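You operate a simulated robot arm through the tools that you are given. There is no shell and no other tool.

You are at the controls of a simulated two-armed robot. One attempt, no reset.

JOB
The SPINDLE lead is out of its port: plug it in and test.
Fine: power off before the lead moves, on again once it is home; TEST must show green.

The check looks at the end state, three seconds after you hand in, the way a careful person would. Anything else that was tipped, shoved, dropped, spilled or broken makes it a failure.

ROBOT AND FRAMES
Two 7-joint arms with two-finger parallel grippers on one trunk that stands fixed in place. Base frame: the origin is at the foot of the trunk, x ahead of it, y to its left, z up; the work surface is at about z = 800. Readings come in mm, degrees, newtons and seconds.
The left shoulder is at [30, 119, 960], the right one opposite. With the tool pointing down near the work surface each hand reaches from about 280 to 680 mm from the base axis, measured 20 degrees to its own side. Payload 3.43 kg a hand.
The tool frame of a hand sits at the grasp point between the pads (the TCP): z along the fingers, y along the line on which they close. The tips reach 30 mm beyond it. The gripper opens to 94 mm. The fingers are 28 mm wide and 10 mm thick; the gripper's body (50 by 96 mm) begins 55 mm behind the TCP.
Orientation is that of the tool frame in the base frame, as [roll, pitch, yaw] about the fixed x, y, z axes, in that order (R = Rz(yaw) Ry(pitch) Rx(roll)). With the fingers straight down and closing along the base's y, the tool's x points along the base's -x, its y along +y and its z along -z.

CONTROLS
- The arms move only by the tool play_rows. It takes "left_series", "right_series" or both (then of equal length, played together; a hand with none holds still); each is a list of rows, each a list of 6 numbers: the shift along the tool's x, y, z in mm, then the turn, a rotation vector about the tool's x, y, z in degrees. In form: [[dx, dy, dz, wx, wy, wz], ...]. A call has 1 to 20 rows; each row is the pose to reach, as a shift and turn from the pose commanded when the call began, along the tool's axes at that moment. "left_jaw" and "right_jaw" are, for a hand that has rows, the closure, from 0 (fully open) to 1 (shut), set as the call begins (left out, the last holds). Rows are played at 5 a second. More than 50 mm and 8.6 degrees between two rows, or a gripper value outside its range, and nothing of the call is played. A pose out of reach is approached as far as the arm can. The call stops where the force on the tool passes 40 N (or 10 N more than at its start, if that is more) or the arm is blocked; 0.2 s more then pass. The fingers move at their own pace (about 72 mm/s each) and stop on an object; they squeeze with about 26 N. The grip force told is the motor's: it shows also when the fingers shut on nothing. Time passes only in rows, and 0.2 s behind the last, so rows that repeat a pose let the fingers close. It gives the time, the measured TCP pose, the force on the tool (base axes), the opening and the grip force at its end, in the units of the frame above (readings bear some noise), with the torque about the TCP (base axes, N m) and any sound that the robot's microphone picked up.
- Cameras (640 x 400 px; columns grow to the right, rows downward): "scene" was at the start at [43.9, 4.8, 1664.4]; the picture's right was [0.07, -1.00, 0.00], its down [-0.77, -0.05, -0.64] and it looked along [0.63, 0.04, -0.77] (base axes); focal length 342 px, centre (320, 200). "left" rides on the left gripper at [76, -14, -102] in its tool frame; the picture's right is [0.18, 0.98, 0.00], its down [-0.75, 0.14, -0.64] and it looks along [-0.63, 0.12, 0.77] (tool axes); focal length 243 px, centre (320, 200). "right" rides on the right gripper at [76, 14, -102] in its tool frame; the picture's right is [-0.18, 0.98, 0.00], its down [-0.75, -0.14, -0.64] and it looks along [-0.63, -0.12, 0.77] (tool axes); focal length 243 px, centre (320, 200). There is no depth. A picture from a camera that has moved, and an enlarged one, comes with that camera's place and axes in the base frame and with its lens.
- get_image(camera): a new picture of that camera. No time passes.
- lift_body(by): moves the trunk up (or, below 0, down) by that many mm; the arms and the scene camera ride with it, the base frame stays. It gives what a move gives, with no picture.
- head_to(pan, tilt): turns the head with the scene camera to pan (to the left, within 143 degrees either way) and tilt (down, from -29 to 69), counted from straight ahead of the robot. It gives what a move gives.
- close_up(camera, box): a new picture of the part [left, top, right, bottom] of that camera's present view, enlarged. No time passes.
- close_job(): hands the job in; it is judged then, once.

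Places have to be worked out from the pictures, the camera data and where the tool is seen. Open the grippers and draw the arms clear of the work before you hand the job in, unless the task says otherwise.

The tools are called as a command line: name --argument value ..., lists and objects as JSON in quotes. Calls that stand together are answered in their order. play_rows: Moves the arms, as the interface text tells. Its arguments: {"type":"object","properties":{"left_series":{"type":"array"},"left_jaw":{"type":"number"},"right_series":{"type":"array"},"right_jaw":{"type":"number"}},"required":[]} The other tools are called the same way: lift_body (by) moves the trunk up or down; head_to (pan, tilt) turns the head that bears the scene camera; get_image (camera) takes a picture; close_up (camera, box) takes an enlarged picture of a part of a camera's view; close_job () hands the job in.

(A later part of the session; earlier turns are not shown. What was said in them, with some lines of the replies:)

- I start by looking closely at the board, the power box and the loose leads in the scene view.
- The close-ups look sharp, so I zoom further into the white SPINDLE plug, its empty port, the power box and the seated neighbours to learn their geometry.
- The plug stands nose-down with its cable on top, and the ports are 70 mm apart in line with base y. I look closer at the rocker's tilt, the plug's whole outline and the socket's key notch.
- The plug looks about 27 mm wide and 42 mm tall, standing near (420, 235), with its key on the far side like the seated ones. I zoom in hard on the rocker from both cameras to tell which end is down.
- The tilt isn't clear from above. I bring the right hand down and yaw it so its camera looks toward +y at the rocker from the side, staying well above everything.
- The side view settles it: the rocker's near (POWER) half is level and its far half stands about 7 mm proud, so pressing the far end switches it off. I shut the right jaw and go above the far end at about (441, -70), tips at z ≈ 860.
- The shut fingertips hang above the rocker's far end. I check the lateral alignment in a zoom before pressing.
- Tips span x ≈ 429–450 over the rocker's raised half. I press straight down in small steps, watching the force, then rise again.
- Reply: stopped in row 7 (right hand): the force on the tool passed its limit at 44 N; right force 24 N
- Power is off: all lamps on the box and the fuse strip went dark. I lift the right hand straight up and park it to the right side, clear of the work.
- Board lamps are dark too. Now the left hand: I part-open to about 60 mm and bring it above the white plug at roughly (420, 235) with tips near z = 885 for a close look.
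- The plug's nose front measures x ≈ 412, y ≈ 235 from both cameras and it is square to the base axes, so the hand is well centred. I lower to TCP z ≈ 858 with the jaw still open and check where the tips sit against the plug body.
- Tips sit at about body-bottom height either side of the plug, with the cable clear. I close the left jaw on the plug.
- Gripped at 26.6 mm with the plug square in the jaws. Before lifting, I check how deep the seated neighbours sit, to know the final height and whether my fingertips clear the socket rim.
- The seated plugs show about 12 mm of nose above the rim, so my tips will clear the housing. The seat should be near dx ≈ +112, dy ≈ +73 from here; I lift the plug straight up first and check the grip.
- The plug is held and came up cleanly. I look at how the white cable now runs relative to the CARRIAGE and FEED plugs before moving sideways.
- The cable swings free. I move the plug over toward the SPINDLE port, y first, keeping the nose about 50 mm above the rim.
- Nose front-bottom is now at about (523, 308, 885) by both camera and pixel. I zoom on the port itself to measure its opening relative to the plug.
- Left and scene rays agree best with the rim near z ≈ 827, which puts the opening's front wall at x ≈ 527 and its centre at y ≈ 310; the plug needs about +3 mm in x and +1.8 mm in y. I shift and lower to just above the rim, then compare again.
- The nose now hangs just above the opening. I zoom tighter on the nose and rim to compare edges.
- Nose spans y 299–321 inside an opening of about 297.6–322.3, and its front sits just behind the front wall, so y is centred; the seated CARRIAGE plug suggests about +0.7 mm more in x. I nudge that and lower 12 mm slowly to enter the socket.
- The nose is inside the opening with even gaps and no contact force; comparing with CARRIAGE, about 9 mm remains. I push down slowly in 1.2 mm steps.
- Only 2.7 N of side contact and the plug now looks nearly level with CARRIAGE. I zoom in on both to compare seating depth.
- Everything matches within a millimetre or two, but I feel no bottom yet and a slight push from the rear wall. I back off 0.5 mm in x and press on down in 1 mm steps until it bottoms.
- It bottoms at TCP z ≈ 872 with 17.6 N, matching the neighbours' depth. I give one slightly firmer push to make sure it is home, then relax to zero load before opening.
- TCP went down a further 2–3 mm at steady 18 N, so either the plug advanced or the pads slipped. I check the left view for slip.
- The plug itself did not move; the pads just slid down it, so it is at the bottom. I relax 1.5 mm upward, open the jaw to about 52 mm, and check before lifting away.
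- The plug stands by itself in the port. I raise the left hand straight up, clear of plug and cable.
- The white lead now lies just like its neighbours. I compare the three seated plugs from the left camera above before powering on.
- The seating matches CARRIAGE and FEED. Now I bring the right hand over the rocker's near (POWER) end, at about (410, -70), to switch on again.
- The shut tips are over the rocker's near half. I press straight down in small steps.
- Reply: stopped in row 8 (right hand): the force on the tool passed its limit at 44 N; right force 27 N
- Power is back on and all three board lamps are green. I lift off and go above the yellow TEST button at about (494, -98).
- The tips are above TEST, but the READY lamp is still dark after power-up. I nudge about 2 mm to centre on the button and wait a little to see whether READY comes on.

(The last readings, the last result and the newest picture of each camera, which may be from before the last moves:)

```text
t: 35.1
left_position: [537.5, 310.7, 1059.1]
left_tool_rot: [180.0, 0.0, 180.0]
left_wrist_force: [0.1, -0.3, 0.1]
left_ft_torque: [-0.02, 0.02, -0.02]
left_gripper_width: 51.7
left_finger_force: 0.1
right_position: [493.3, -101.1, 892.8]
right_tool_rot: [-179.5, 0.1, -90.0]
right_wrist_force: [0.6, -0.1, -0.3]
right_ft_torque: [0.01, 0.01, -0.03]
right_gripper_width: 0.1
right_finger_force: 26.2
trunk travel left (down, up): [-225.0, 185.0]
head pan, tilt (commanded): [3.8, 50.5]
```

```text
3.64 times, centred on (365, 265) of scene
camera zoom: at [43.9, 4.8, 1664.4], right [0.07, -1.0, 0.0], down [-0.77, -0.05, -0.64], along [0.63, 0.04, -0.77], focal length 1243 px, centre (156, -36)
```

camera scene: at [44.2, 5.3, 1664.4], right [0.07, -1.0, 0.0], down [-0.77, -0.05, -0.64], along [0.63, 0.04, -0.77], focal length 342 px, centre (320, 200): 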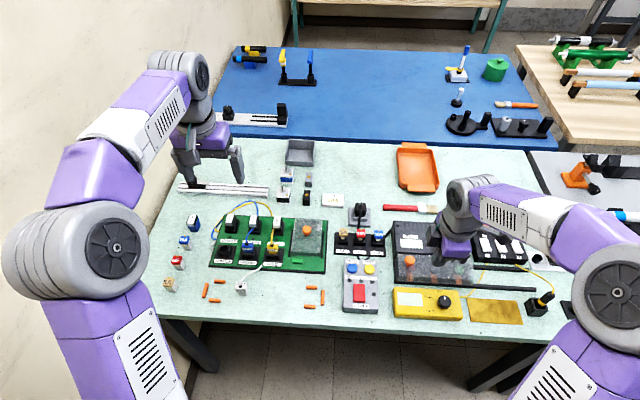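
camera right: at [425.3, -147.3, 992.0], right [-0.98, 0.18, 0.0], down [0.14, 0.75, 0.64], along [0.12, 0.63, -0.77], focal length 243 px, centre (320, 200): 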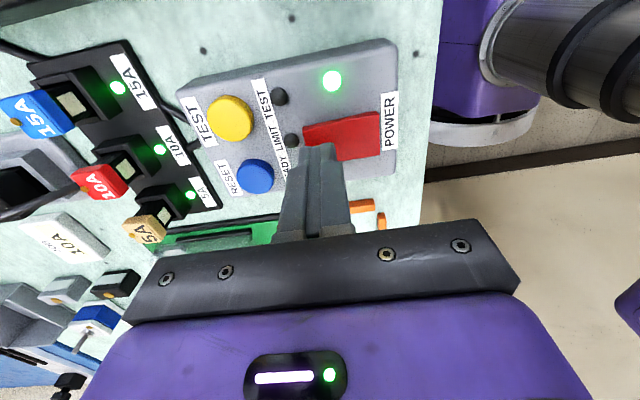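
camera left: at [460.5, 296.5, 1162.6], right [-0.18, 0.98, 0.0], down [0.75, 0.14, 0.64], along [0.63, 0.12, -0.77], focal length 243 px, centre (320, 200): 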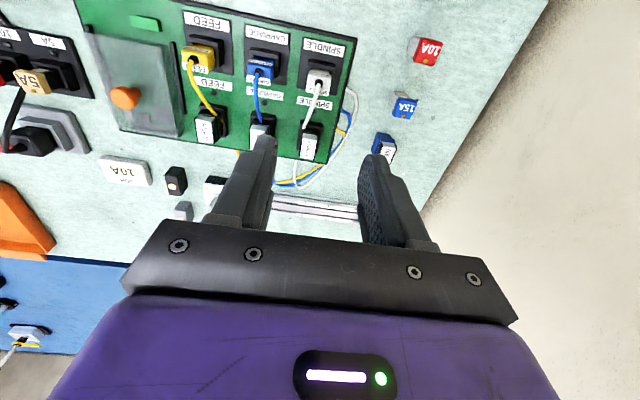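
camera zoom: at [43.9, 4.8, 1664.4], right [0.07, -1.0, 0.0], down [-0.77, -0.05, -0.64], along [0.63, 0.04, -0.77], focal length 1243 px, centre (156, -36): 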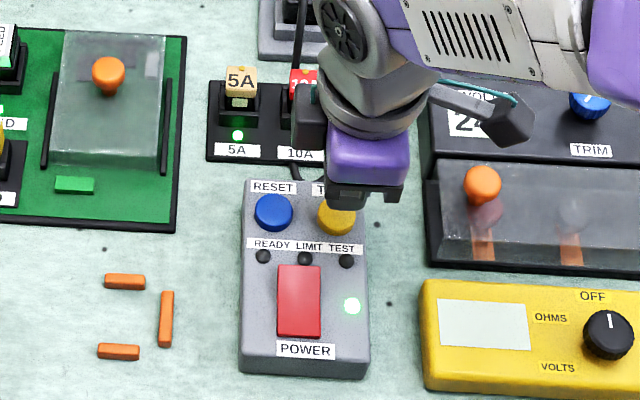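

READY is still dark about 4 s after power-up. I hold still a few more seconds in case it is a start-up delay.

play_rows --right_series '[[0, 0, 0, 0, 0, 0], [0, 0, 0, 0, 0, 0], [0, 0, 0, 0, 0, 0], [0, 0, 0, 0, 0, 0], [0, 0, 0, 0, 0, 0], [0, 0, 0, 0, 0, 0], [0, 0, 0, 0, 0, 0], [0, 0, 0, 0, 0, 0], [0, 0, 0, 0, 0, 0], [0, 0, 0, 0, 0, 0], [0, 0, 0, 0, 0, 0], [0, 0, 0, 0, 0, 0], [0, 0, 0, 0, 0, 0], [0, 0, 0, 0, 0, 0], [0, 0, 0, 0, 0, 0], [0, 0, 0, 0, 0, 0], [0, 0, 0, 0, 0, 0], [0, 0, 0, 0, 0, 0], [0, 0, 0, 0, 0, 0], [0, 0, 0, 0, 0, 0]]'

close_up --camera "scene" --box '[320, 210, 410, 320]'

close_up --camera "scene" --box '[180, 190, 320, 290]'

```text
t: 39.3
left_position: [536.5, 311.1, 1058.8]
left_tool_rot: [180.0, -0.1, -180.0]
left_wrist_force: [0.3, 0.7, -0.3]
left_ft_torque: [-0.04, 0.0, 0.0]
left_gripper_width: 51.7
left_finger_force: 0.1
right_position: [494.2, -101.3, 892.6]
right_tool_rot: [-179.5, 0.0, -90.0]
right_wrist_force: [0.3, -0.2, -0.7]
right_ft_torque: [-0.01, 0.02, 0.03]
right_gripper_width: 0.1
right_finger_force: 25.6
trunk travel left (down, up): [-225.0, 185.0]
head pan, tilt (commanded): [3.8, 50.5]
```

```text
3.64 times, centred on (365, 265) of scene
camera zoom: at [43.9, 4.8, 1664.4], right [0.07, -1.0, 0.0], down [-0.77, -0.05, -0.64], along [0.63, 0.04, -0.77], focal length 1243 px, centre (156, -36)
```

zoom: 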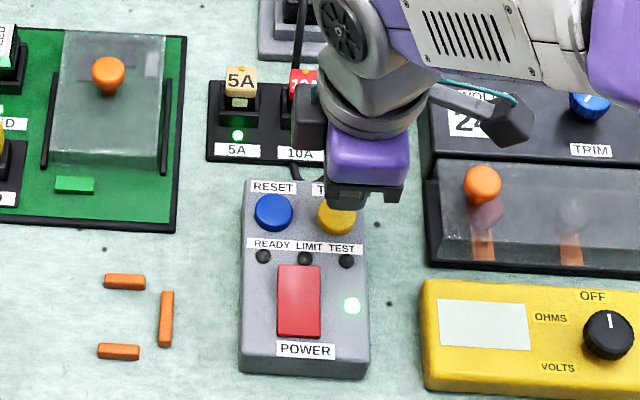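

```text
4.00 times, centred on (250, 240) of scene
camera zoom: at [43.9, 4.8, 1664.4], right [0.07, -1.0, 0.0], down [-0.77, -0.05, -0.64], along [0.63, 0.04, -0.77], focal length 1368 px, centre (600, 40)
```

zoom: 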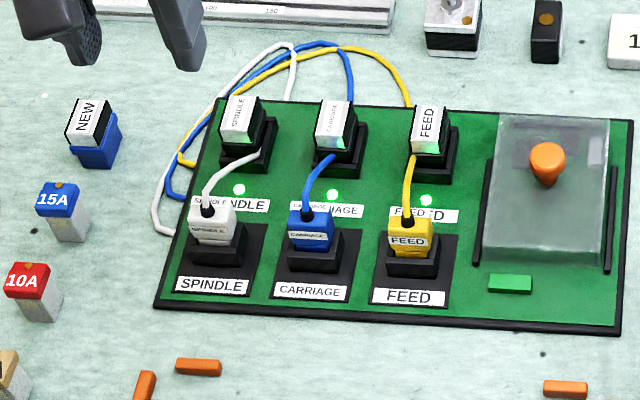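

READY stays dark, so the box evidently wants RESET after a power cycle before TEST. I move over to the blue RESET button, 47 mm in +y.

play_rows --right_series '[[-24, 0, 0, 0, 0, 0], [-47.5, 0, 0, 0, 0, 0], [-47.5, 0, 0, 0, 0, 0]]'

close_up --camera "right" --box '[220, 60, 420, 200]'

```text
t: 40.1
left_position: [537.3, 311.6, 1060.5]
left_tool_rot: [-180.0, 0.0, -180.0]
left_wrist_force: [-0.4, -0.3, 0.9]
left_ft_torque: [0.01, -0.01, -0.02]
left_gripper_width: 51.7
left_finger_force: 0.1
right_position: [494.4, -54.8, 893.3]
right_tool_rot: [-179.4, 0.0, -90.0]
right_wrist_force: [-0.2, 0.0, 0.4]
right_ft_torque: [0.02, 0.02, 0.02]
right_gripper_width: 0.3
right_finger_force: 25.9
trunk travel left (down, up): [-225.0, 185.0]
head pan, tilt (commanded): [3.8, 50.5]
```

```text
2.86 times, centred on (320, 130) of right
camera zoom: at [480.1, -130.2, 994.2], right [-0.98, 0.18, -0.01], down [0.14, 0.75, 0.64], along [0.13, 0.63, -0.77], focal length 693 px, centre (320, 400)
```

zoom: 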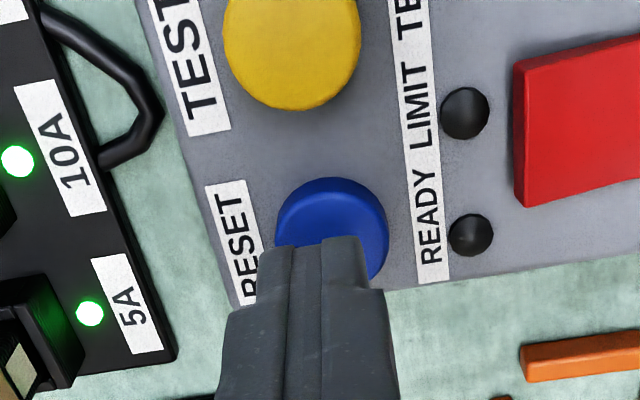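

The tips are centred over RESET. I press it down gently in 2 mm steps and release.

play_rows --right_series '[[0, 1, 8, 0, 0, 0], [0, 1, 14, 0, 0, 0], [0, 1, 17, 0, 0, 0], [0, 1, 19, 0, 0, 0], [0, 1, 21, 0, 0, 0], [0, 1, 23, 0, 0, 0], [0, 1, 25, 0, 0, 0]]'

close_up --camera "scene" --box '[320, 210, 410, 320]'

close_up --camera "right" --box '[220, 50, 420, 190]'

```text
t: 41.7
left_position: [535.9, 310.7, 1059.5]
left_tool_rot: [-179.9, 0.0, -180.0]
left_wrist_force: [-0.4, 0.2, 0.1]
left_ft_torque: [-0.03, -0.04, 0.0]
left_gripper_width: 51.9
left_finger_force: 0.1
right_position: [493.5, -53.5, 868.6]
right_tool_rot: [-179.3, 0.0, -90.0]
right_wrist_force: [-1.4, -2.7, 7.8]
right_ft_torque: [-0.06, 0.03, 0.06]
right_gripper_width: 0.2
right_finger_force: 25.8
trunk travel left (down, up): [-225.0, 185.0]
head pan, tilt (commanded): [3.8, 50.5]
heard: click
```

```text
3.64 times, centred on (365, 265) of scene
camera zoom: at [42.9, 4.6, 1664.6], right [0.07, -1.0, 0.0], down [-0.77, -0.05, -0.64], along [0.63, 0.04, -0.77], focal length 1243 px, centre (156, -36)
```

zoom: 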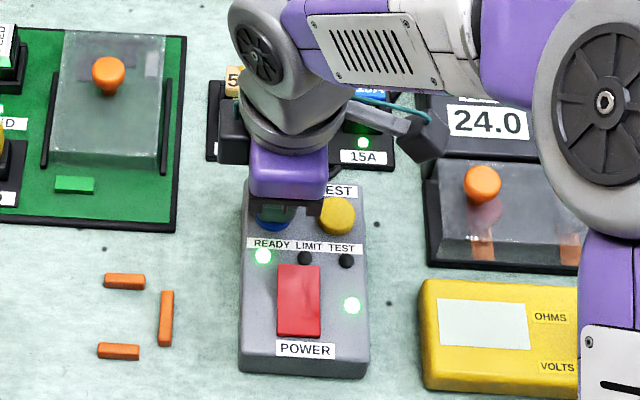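

```text
2.86 times, centred on (320, 120) of right
camera zoom: at [478.5, -129.4, 969.5], right [-0.98, 0.18, -0.01], down [0.13, 0.75, 0.64], along [0.13, 0.63, -0.77], focal length 693 px, centre (320, 429)
```

zoom: 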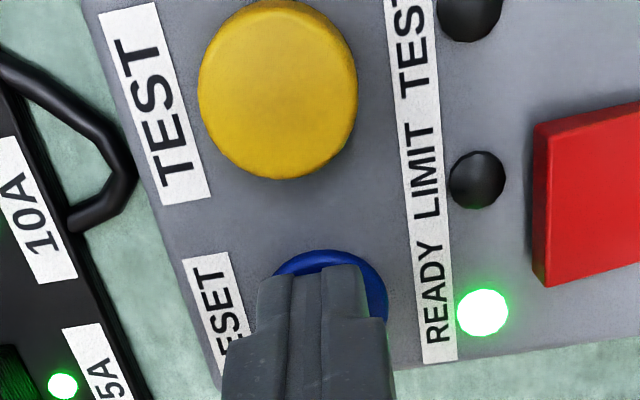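

A click, and READY is green. I rise off RESET, move back over TEST and press it the same way.

play_rows --right_series '[[0, 0, -8, 0, 0, 0], [0, 0, -25, 0, 0, 0], [24, 0, -25, 0, 0, 0], [47, 0, -25, 0, 0, 0], [47, 0, -25, 0, 0, 0]]'

close_up --camera "right" --box '[220, 60, 420, 200]'

close_up --camera "scene" --box '[320, 210, 410, 320]'

```text
t: 42.9
left_position: [535.6, 311.2, 1058.7]
left_tool_rot: [180.0, 0.0, -180.0]
left_wrist_force: [0.2, -0.7, 0.1]
left_ft_torque: [0.0, 0.01, 0.0]
left_gripper_width: 51.7
left_finger_force: 0.2
right_position: [493.8, -100.4, 891.6]
right_tool_rot: [-179.4, 0.0, -89.9]
right_wrist_force: [0.2, 0.0, -0.4]
right_ft_torque: [0.02, 0.02, -0.01]
right_gripper_width: 0.0
right_finger_force: 26.3
trunk travel left (down, up): [-225.0, 185.0]
head pan, tilt (commanded): [3.8, 50.5]
```

```text
2.86 times, centred on (320, 130) of right
camera zoom: at [478.1, -176.5, 994.1], right [-0.98, 0.18, -0.01], down [0.13, 0.75, 0.64], along [0.12, 0.63, -0.77], focal length 693 px, centre (320, 400)
```

zoom: 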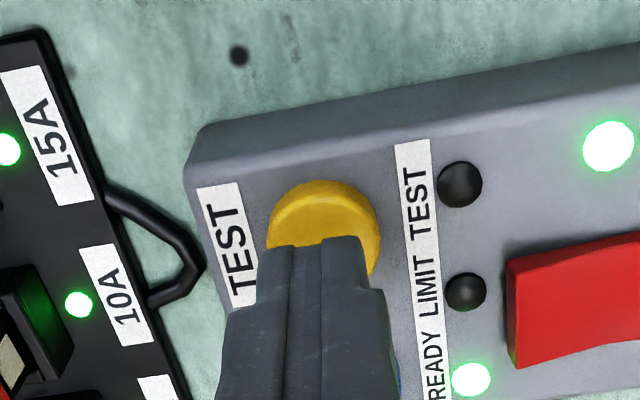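

```text
3.64 times, centred on (365, 265) of scene
camera zoom: at [44.1, 4.9, 1664.4], right [0.07, -1.0, 0.0], down [-0.77, -0.05, -0.64], along [0.63, 0.04, -0.77], focal length 1243 px, centre (156, -36)
```

zoom: 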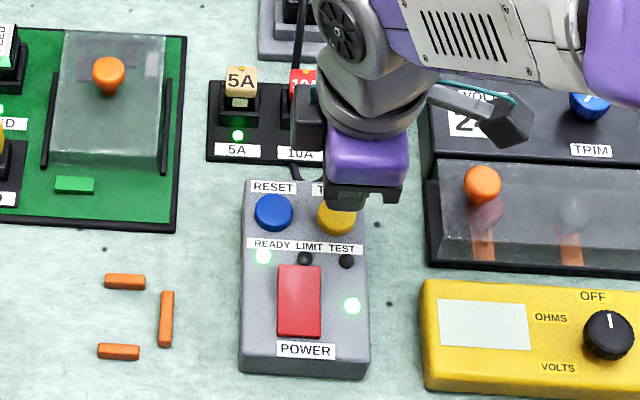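

READY holds green and the tips are over TEST. I press TEST down in small steps.

play_rows --right_series '[[0, 0, 8, 0, 0, 0], [0, 0, 14, 0, 0, 0], [0, 0, 17, 0, 0, 0], [0, 0, 19, 0, 0, 0], [0, 0, 21, 0, 0, 0], [0, 0, 23, 0, 0, 0], [0, 0, 25, 0, 0, 0]]'

close_up --camera "right" --box '[220, 50, 420, 190]'

close_up --camera "scene" --box '[320, 210, 410, 320]'

```text
t: 44.5
left_position: [536.6, 310.8, 1058.9]
left_tool_rot: [180.0, 0.0, 180.0]
left_wrist_force: [0.1, -0.3, 0.6]
left_ft_torque: [0.0, 0.01, 0.01]
left_gripper_width: 51.5
left_finger_force: 0.0
right_position: [493.0, -100.4, 867.6]
right_tool_rot: [-179.2, 0.0, -90.0]
right_wrist_force: [1.4, -0.6, 8.4]
right_ft_torque: [-0.06, -0.06, 0.04]
right_gripper_width: 0.0
right_finger_force: 25.9
trunk travel left (down, up): [-225.0, 185.0]
head pan, tilt (commanded): [3.8, 50.5]
heard: click
```

```text
2.86 times, centred on (320, 120) of right
camera zoom: at [478.3, -176.2, 969.7], right [-0.98, 0.18, -0.01], down [0.13, 0.75, 0.64], along [0.13, 0.63, -0.77], focal length 693 px, centre (320, 429)
```

zoom: 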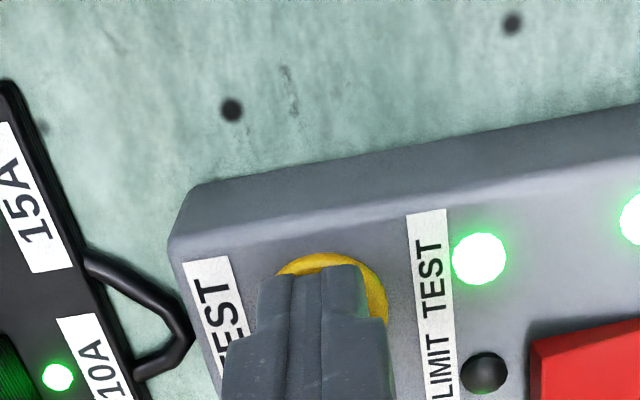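

```text
3.64 times, centred on (365, 265) of scene
camera zoom: at [43.3, 4.8, 1664.6], right [0.07, -1.0, 0.0], down [-0.77, -0.05, -0.64], along [0.63, 0.04, -0.77], focal length 1243 px, centre (156, -36)
```

zoom: 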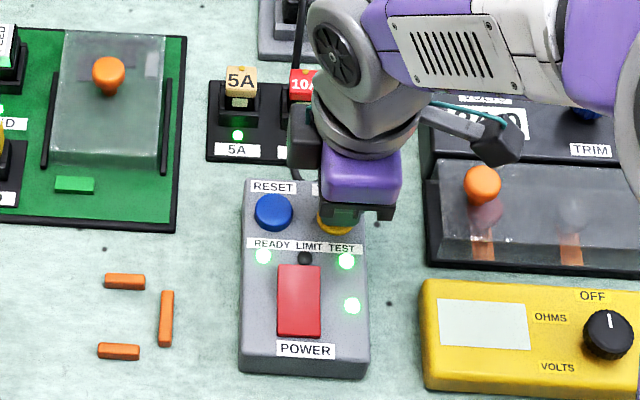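

TEST shows green with a click. I lift the right hand straight off, and see whether the lamp holds.

play_rows --right_series '[[0, 0, -8, 0, 0, 0], [0, 0, -25, 0, 0, 0], [0, 0, -60, 0, 0, 0], [10, 0, -100, 0, 0, 0], [40, 0, -145, 0, 0, 0], [75, 0, -180, 0, 0, 0], [100, 0, -220, 0, 0, 0], [110, 0, -250, 0, 0, 0], [110, 0, -250, 0, 0, 0]]'

get_image --camera "scene"

close_up --camera "scene" --box '[325, 220, 405, 320]'

```text
refused: row 5 steps farther than a row can; nothing moved
```

```text
taken
camera scene: at [43.3, 4.8, 1664.6], right [0.07, -1.0, 0.0], down [-0.77, -0.05, -0.64], along [0.63, 0.04, -0.77], focal length 342 px, centre (320, 200)
```

scene: 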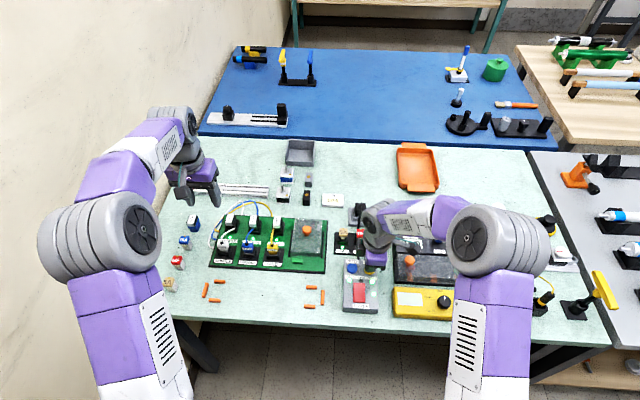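

```text
4.00 times, centred on (365, 270) of scene
camera zoom: at [43.3, 4.8, 1664.6], right [0.07, -1.0, 0.0], down [-0.77, -0.05, -0.64], along [0.63, 0.04, -0.77], focal length 1368 px, centre (140, -80)
```

zoom: 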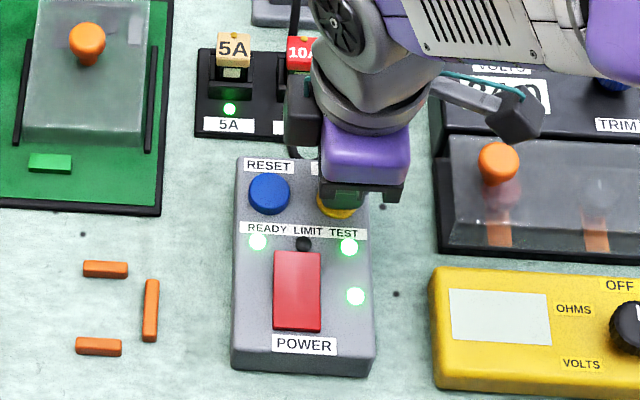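

One step was too long, so nothing moved; TEST is still green. I replay the lift with shorter steps.

play_rows --right_series '[[0, 0, -8, 0, 0, 0], [0, 0, -25, 0, 0, 0], [0, 0, -60, 0, 0, 0], [0, 0, -95, 0, 0, 0], [20, 0, -130, 0, 0, 0], [45, 0, -160, 0, 0, 0], [70, 0, -190, 0, 0, 0], [95, 0, -220, 0, 0, 0], [110, 0, -250, 0, 0, 0], [110, 0, -250, 0, 0, 0]]'

play_rows --right_jaw 0 --right_series '[[0, 0, -20, 0, 0, 0], [0, 0, -30, 0, 0, 0], [0, 0, -30, 0, 0, 0], [0, 0, -30, 0, 0, 0], [0, 0, -30, 0, 0, 0]]' --left_jaw 0 --left_series '[[0, 0, -25, 0, 0, 0], [0, 0, -50, 0, 0, 0], [0, 0, -75, 0, 0, 0], [0, 0, -100, 0, 0, 0], [0, 0, -100, 0, 0, 0]]'

get_image --camera "scene"

close_up --camera "scene" --box '[325, 220, 405, 320]'

close_up --camera "scene" --box '[180, 190, 320, 290]'

```text
t: 46.7
left_position: [536.3, 310.2, 1058.8]
left_tool_rot: [180.0, 0.0, -180.0]
left_wrist_force: [0.6, -0.3, -0.2]
left_ft_torque: [0.02, -0.02, 0.01]
left_gripper_width: 51.6
left_finger_force: 0.1
right_position: [492.6, -210.1, 1117.2]
right_tool_rot: [-179.5, 0.0, -89.9]
right_wrist_force: [-0.3, 0.1, -0.5]
right_ft_torque: [0.01, 0.04, -0.01]
right_gripper_width: 0.3
right_finger_force: 26.0
trunk travel left (down, up): [-225.0, 185.0]
head pan, tilt (commanded): [3.8, 50.5]
```

```text
t: 47.9
left_position: [536.8, 310.2, 1159.9]
left_tool_rot: [-180.0, 0.1, 180.0]
left_wrist_force: [0.0, -0.1, -1.0]
left_ft_torque: [0.02, -0.04, 0.0]
left_gripper_width: 94.1
left_finger_force: 0.0
right_position: [490.8, -210.6, 1147.4]
right_tool_rot: [-179.5, 0.0, -90.0]
right_wrist_force: [0.0, 0.3, 0.6]
right_ft_torque: [0.02, 0.01, -0.01]
right_gripper_width: 94.0
right_finger_force: 0.1
trunk travel left (down, up): [-225.0, 185.0]
head pan, tilt (commanded): [3.8, 50.5]
```

```text
taken
camera scene: at [44.0, 4.9, 1664.4], right [0.07, -1.0, 0.0], down [-0.77, -0.05, -0.64], along [0.63, 0.04, -0.77], focal length 342 px, centre (320, 200)
```

scene: 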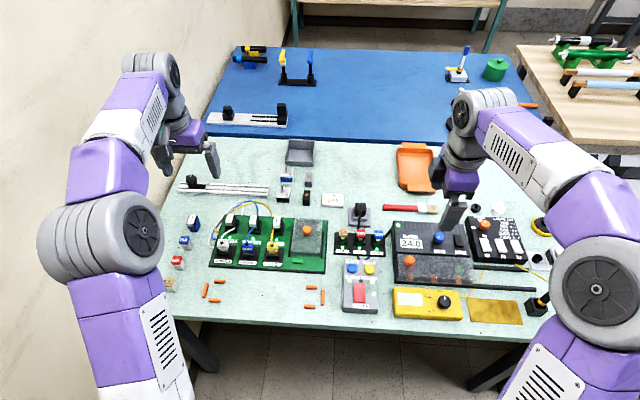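

```text
4.00 times, centred on (365, 270) of scene
camera zoom: at [44.0, 4.9, 1664.4], right [0.07, -1.0, 0.0], down [-0.77, -0.05, -0.64], along [0.63, 0.04, -0.77], focal length 1368 px, centre (140, -80)
```

zoom: 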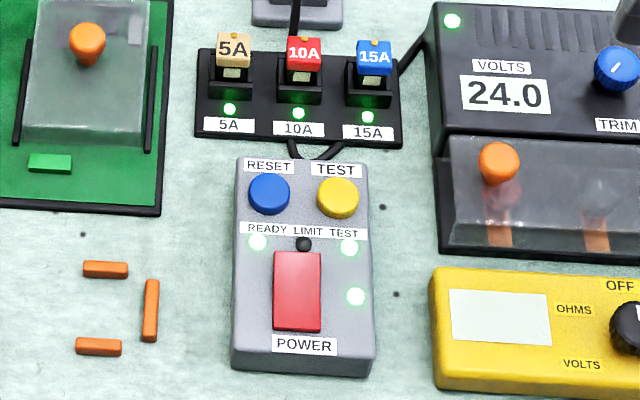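

```text
4.00 times, centred on (250, 240) of scene
camera zoom: at [44.0, 4.9, 1664.4], right [0.07, -1.0, 0.0], down [-0.77, -0.05, -0.64], along [0.63, 0.04, -0.77], focal length 1368 px, centre (600, 40)
```

zoom: 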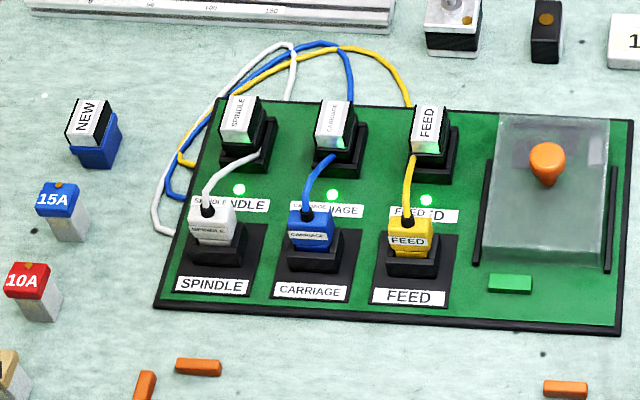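

The job is finished, so I hand it in. The SPINDLE lead is seated like its neighbours, and power, READY and TEST are all green with LIMIT dark. Nothing else has moved, both grippers are open, and both arms are well above the work.

close_job

```text
The job is handed in.
```

The SPINDLE lead is plugged in and its TEST lamp was still green when I handed the job in.

- **Power off:** I switched POWER off first. All the lamps on the box and board were dark before the lead moved.
- **Lead:** I lifted the white plug, lowered it into the SPINDLE port until it bottomed, and let go. It sits at the same depth as CARRIAGE and FEED.
- **Power on:** I switched POWER back on and all three board lamps came up green. READY stayed dark for about eight seconds, so I pressed RESET once and it turned green. RESET wasn't in your instructions.
- **Test:** I pressed TEST. It clicked, the lamp went green and stayed green, and LIMIT stayed dark.

I saw nothing else on the bench disturbed. Both grippers are open, and both arms are well above the work.
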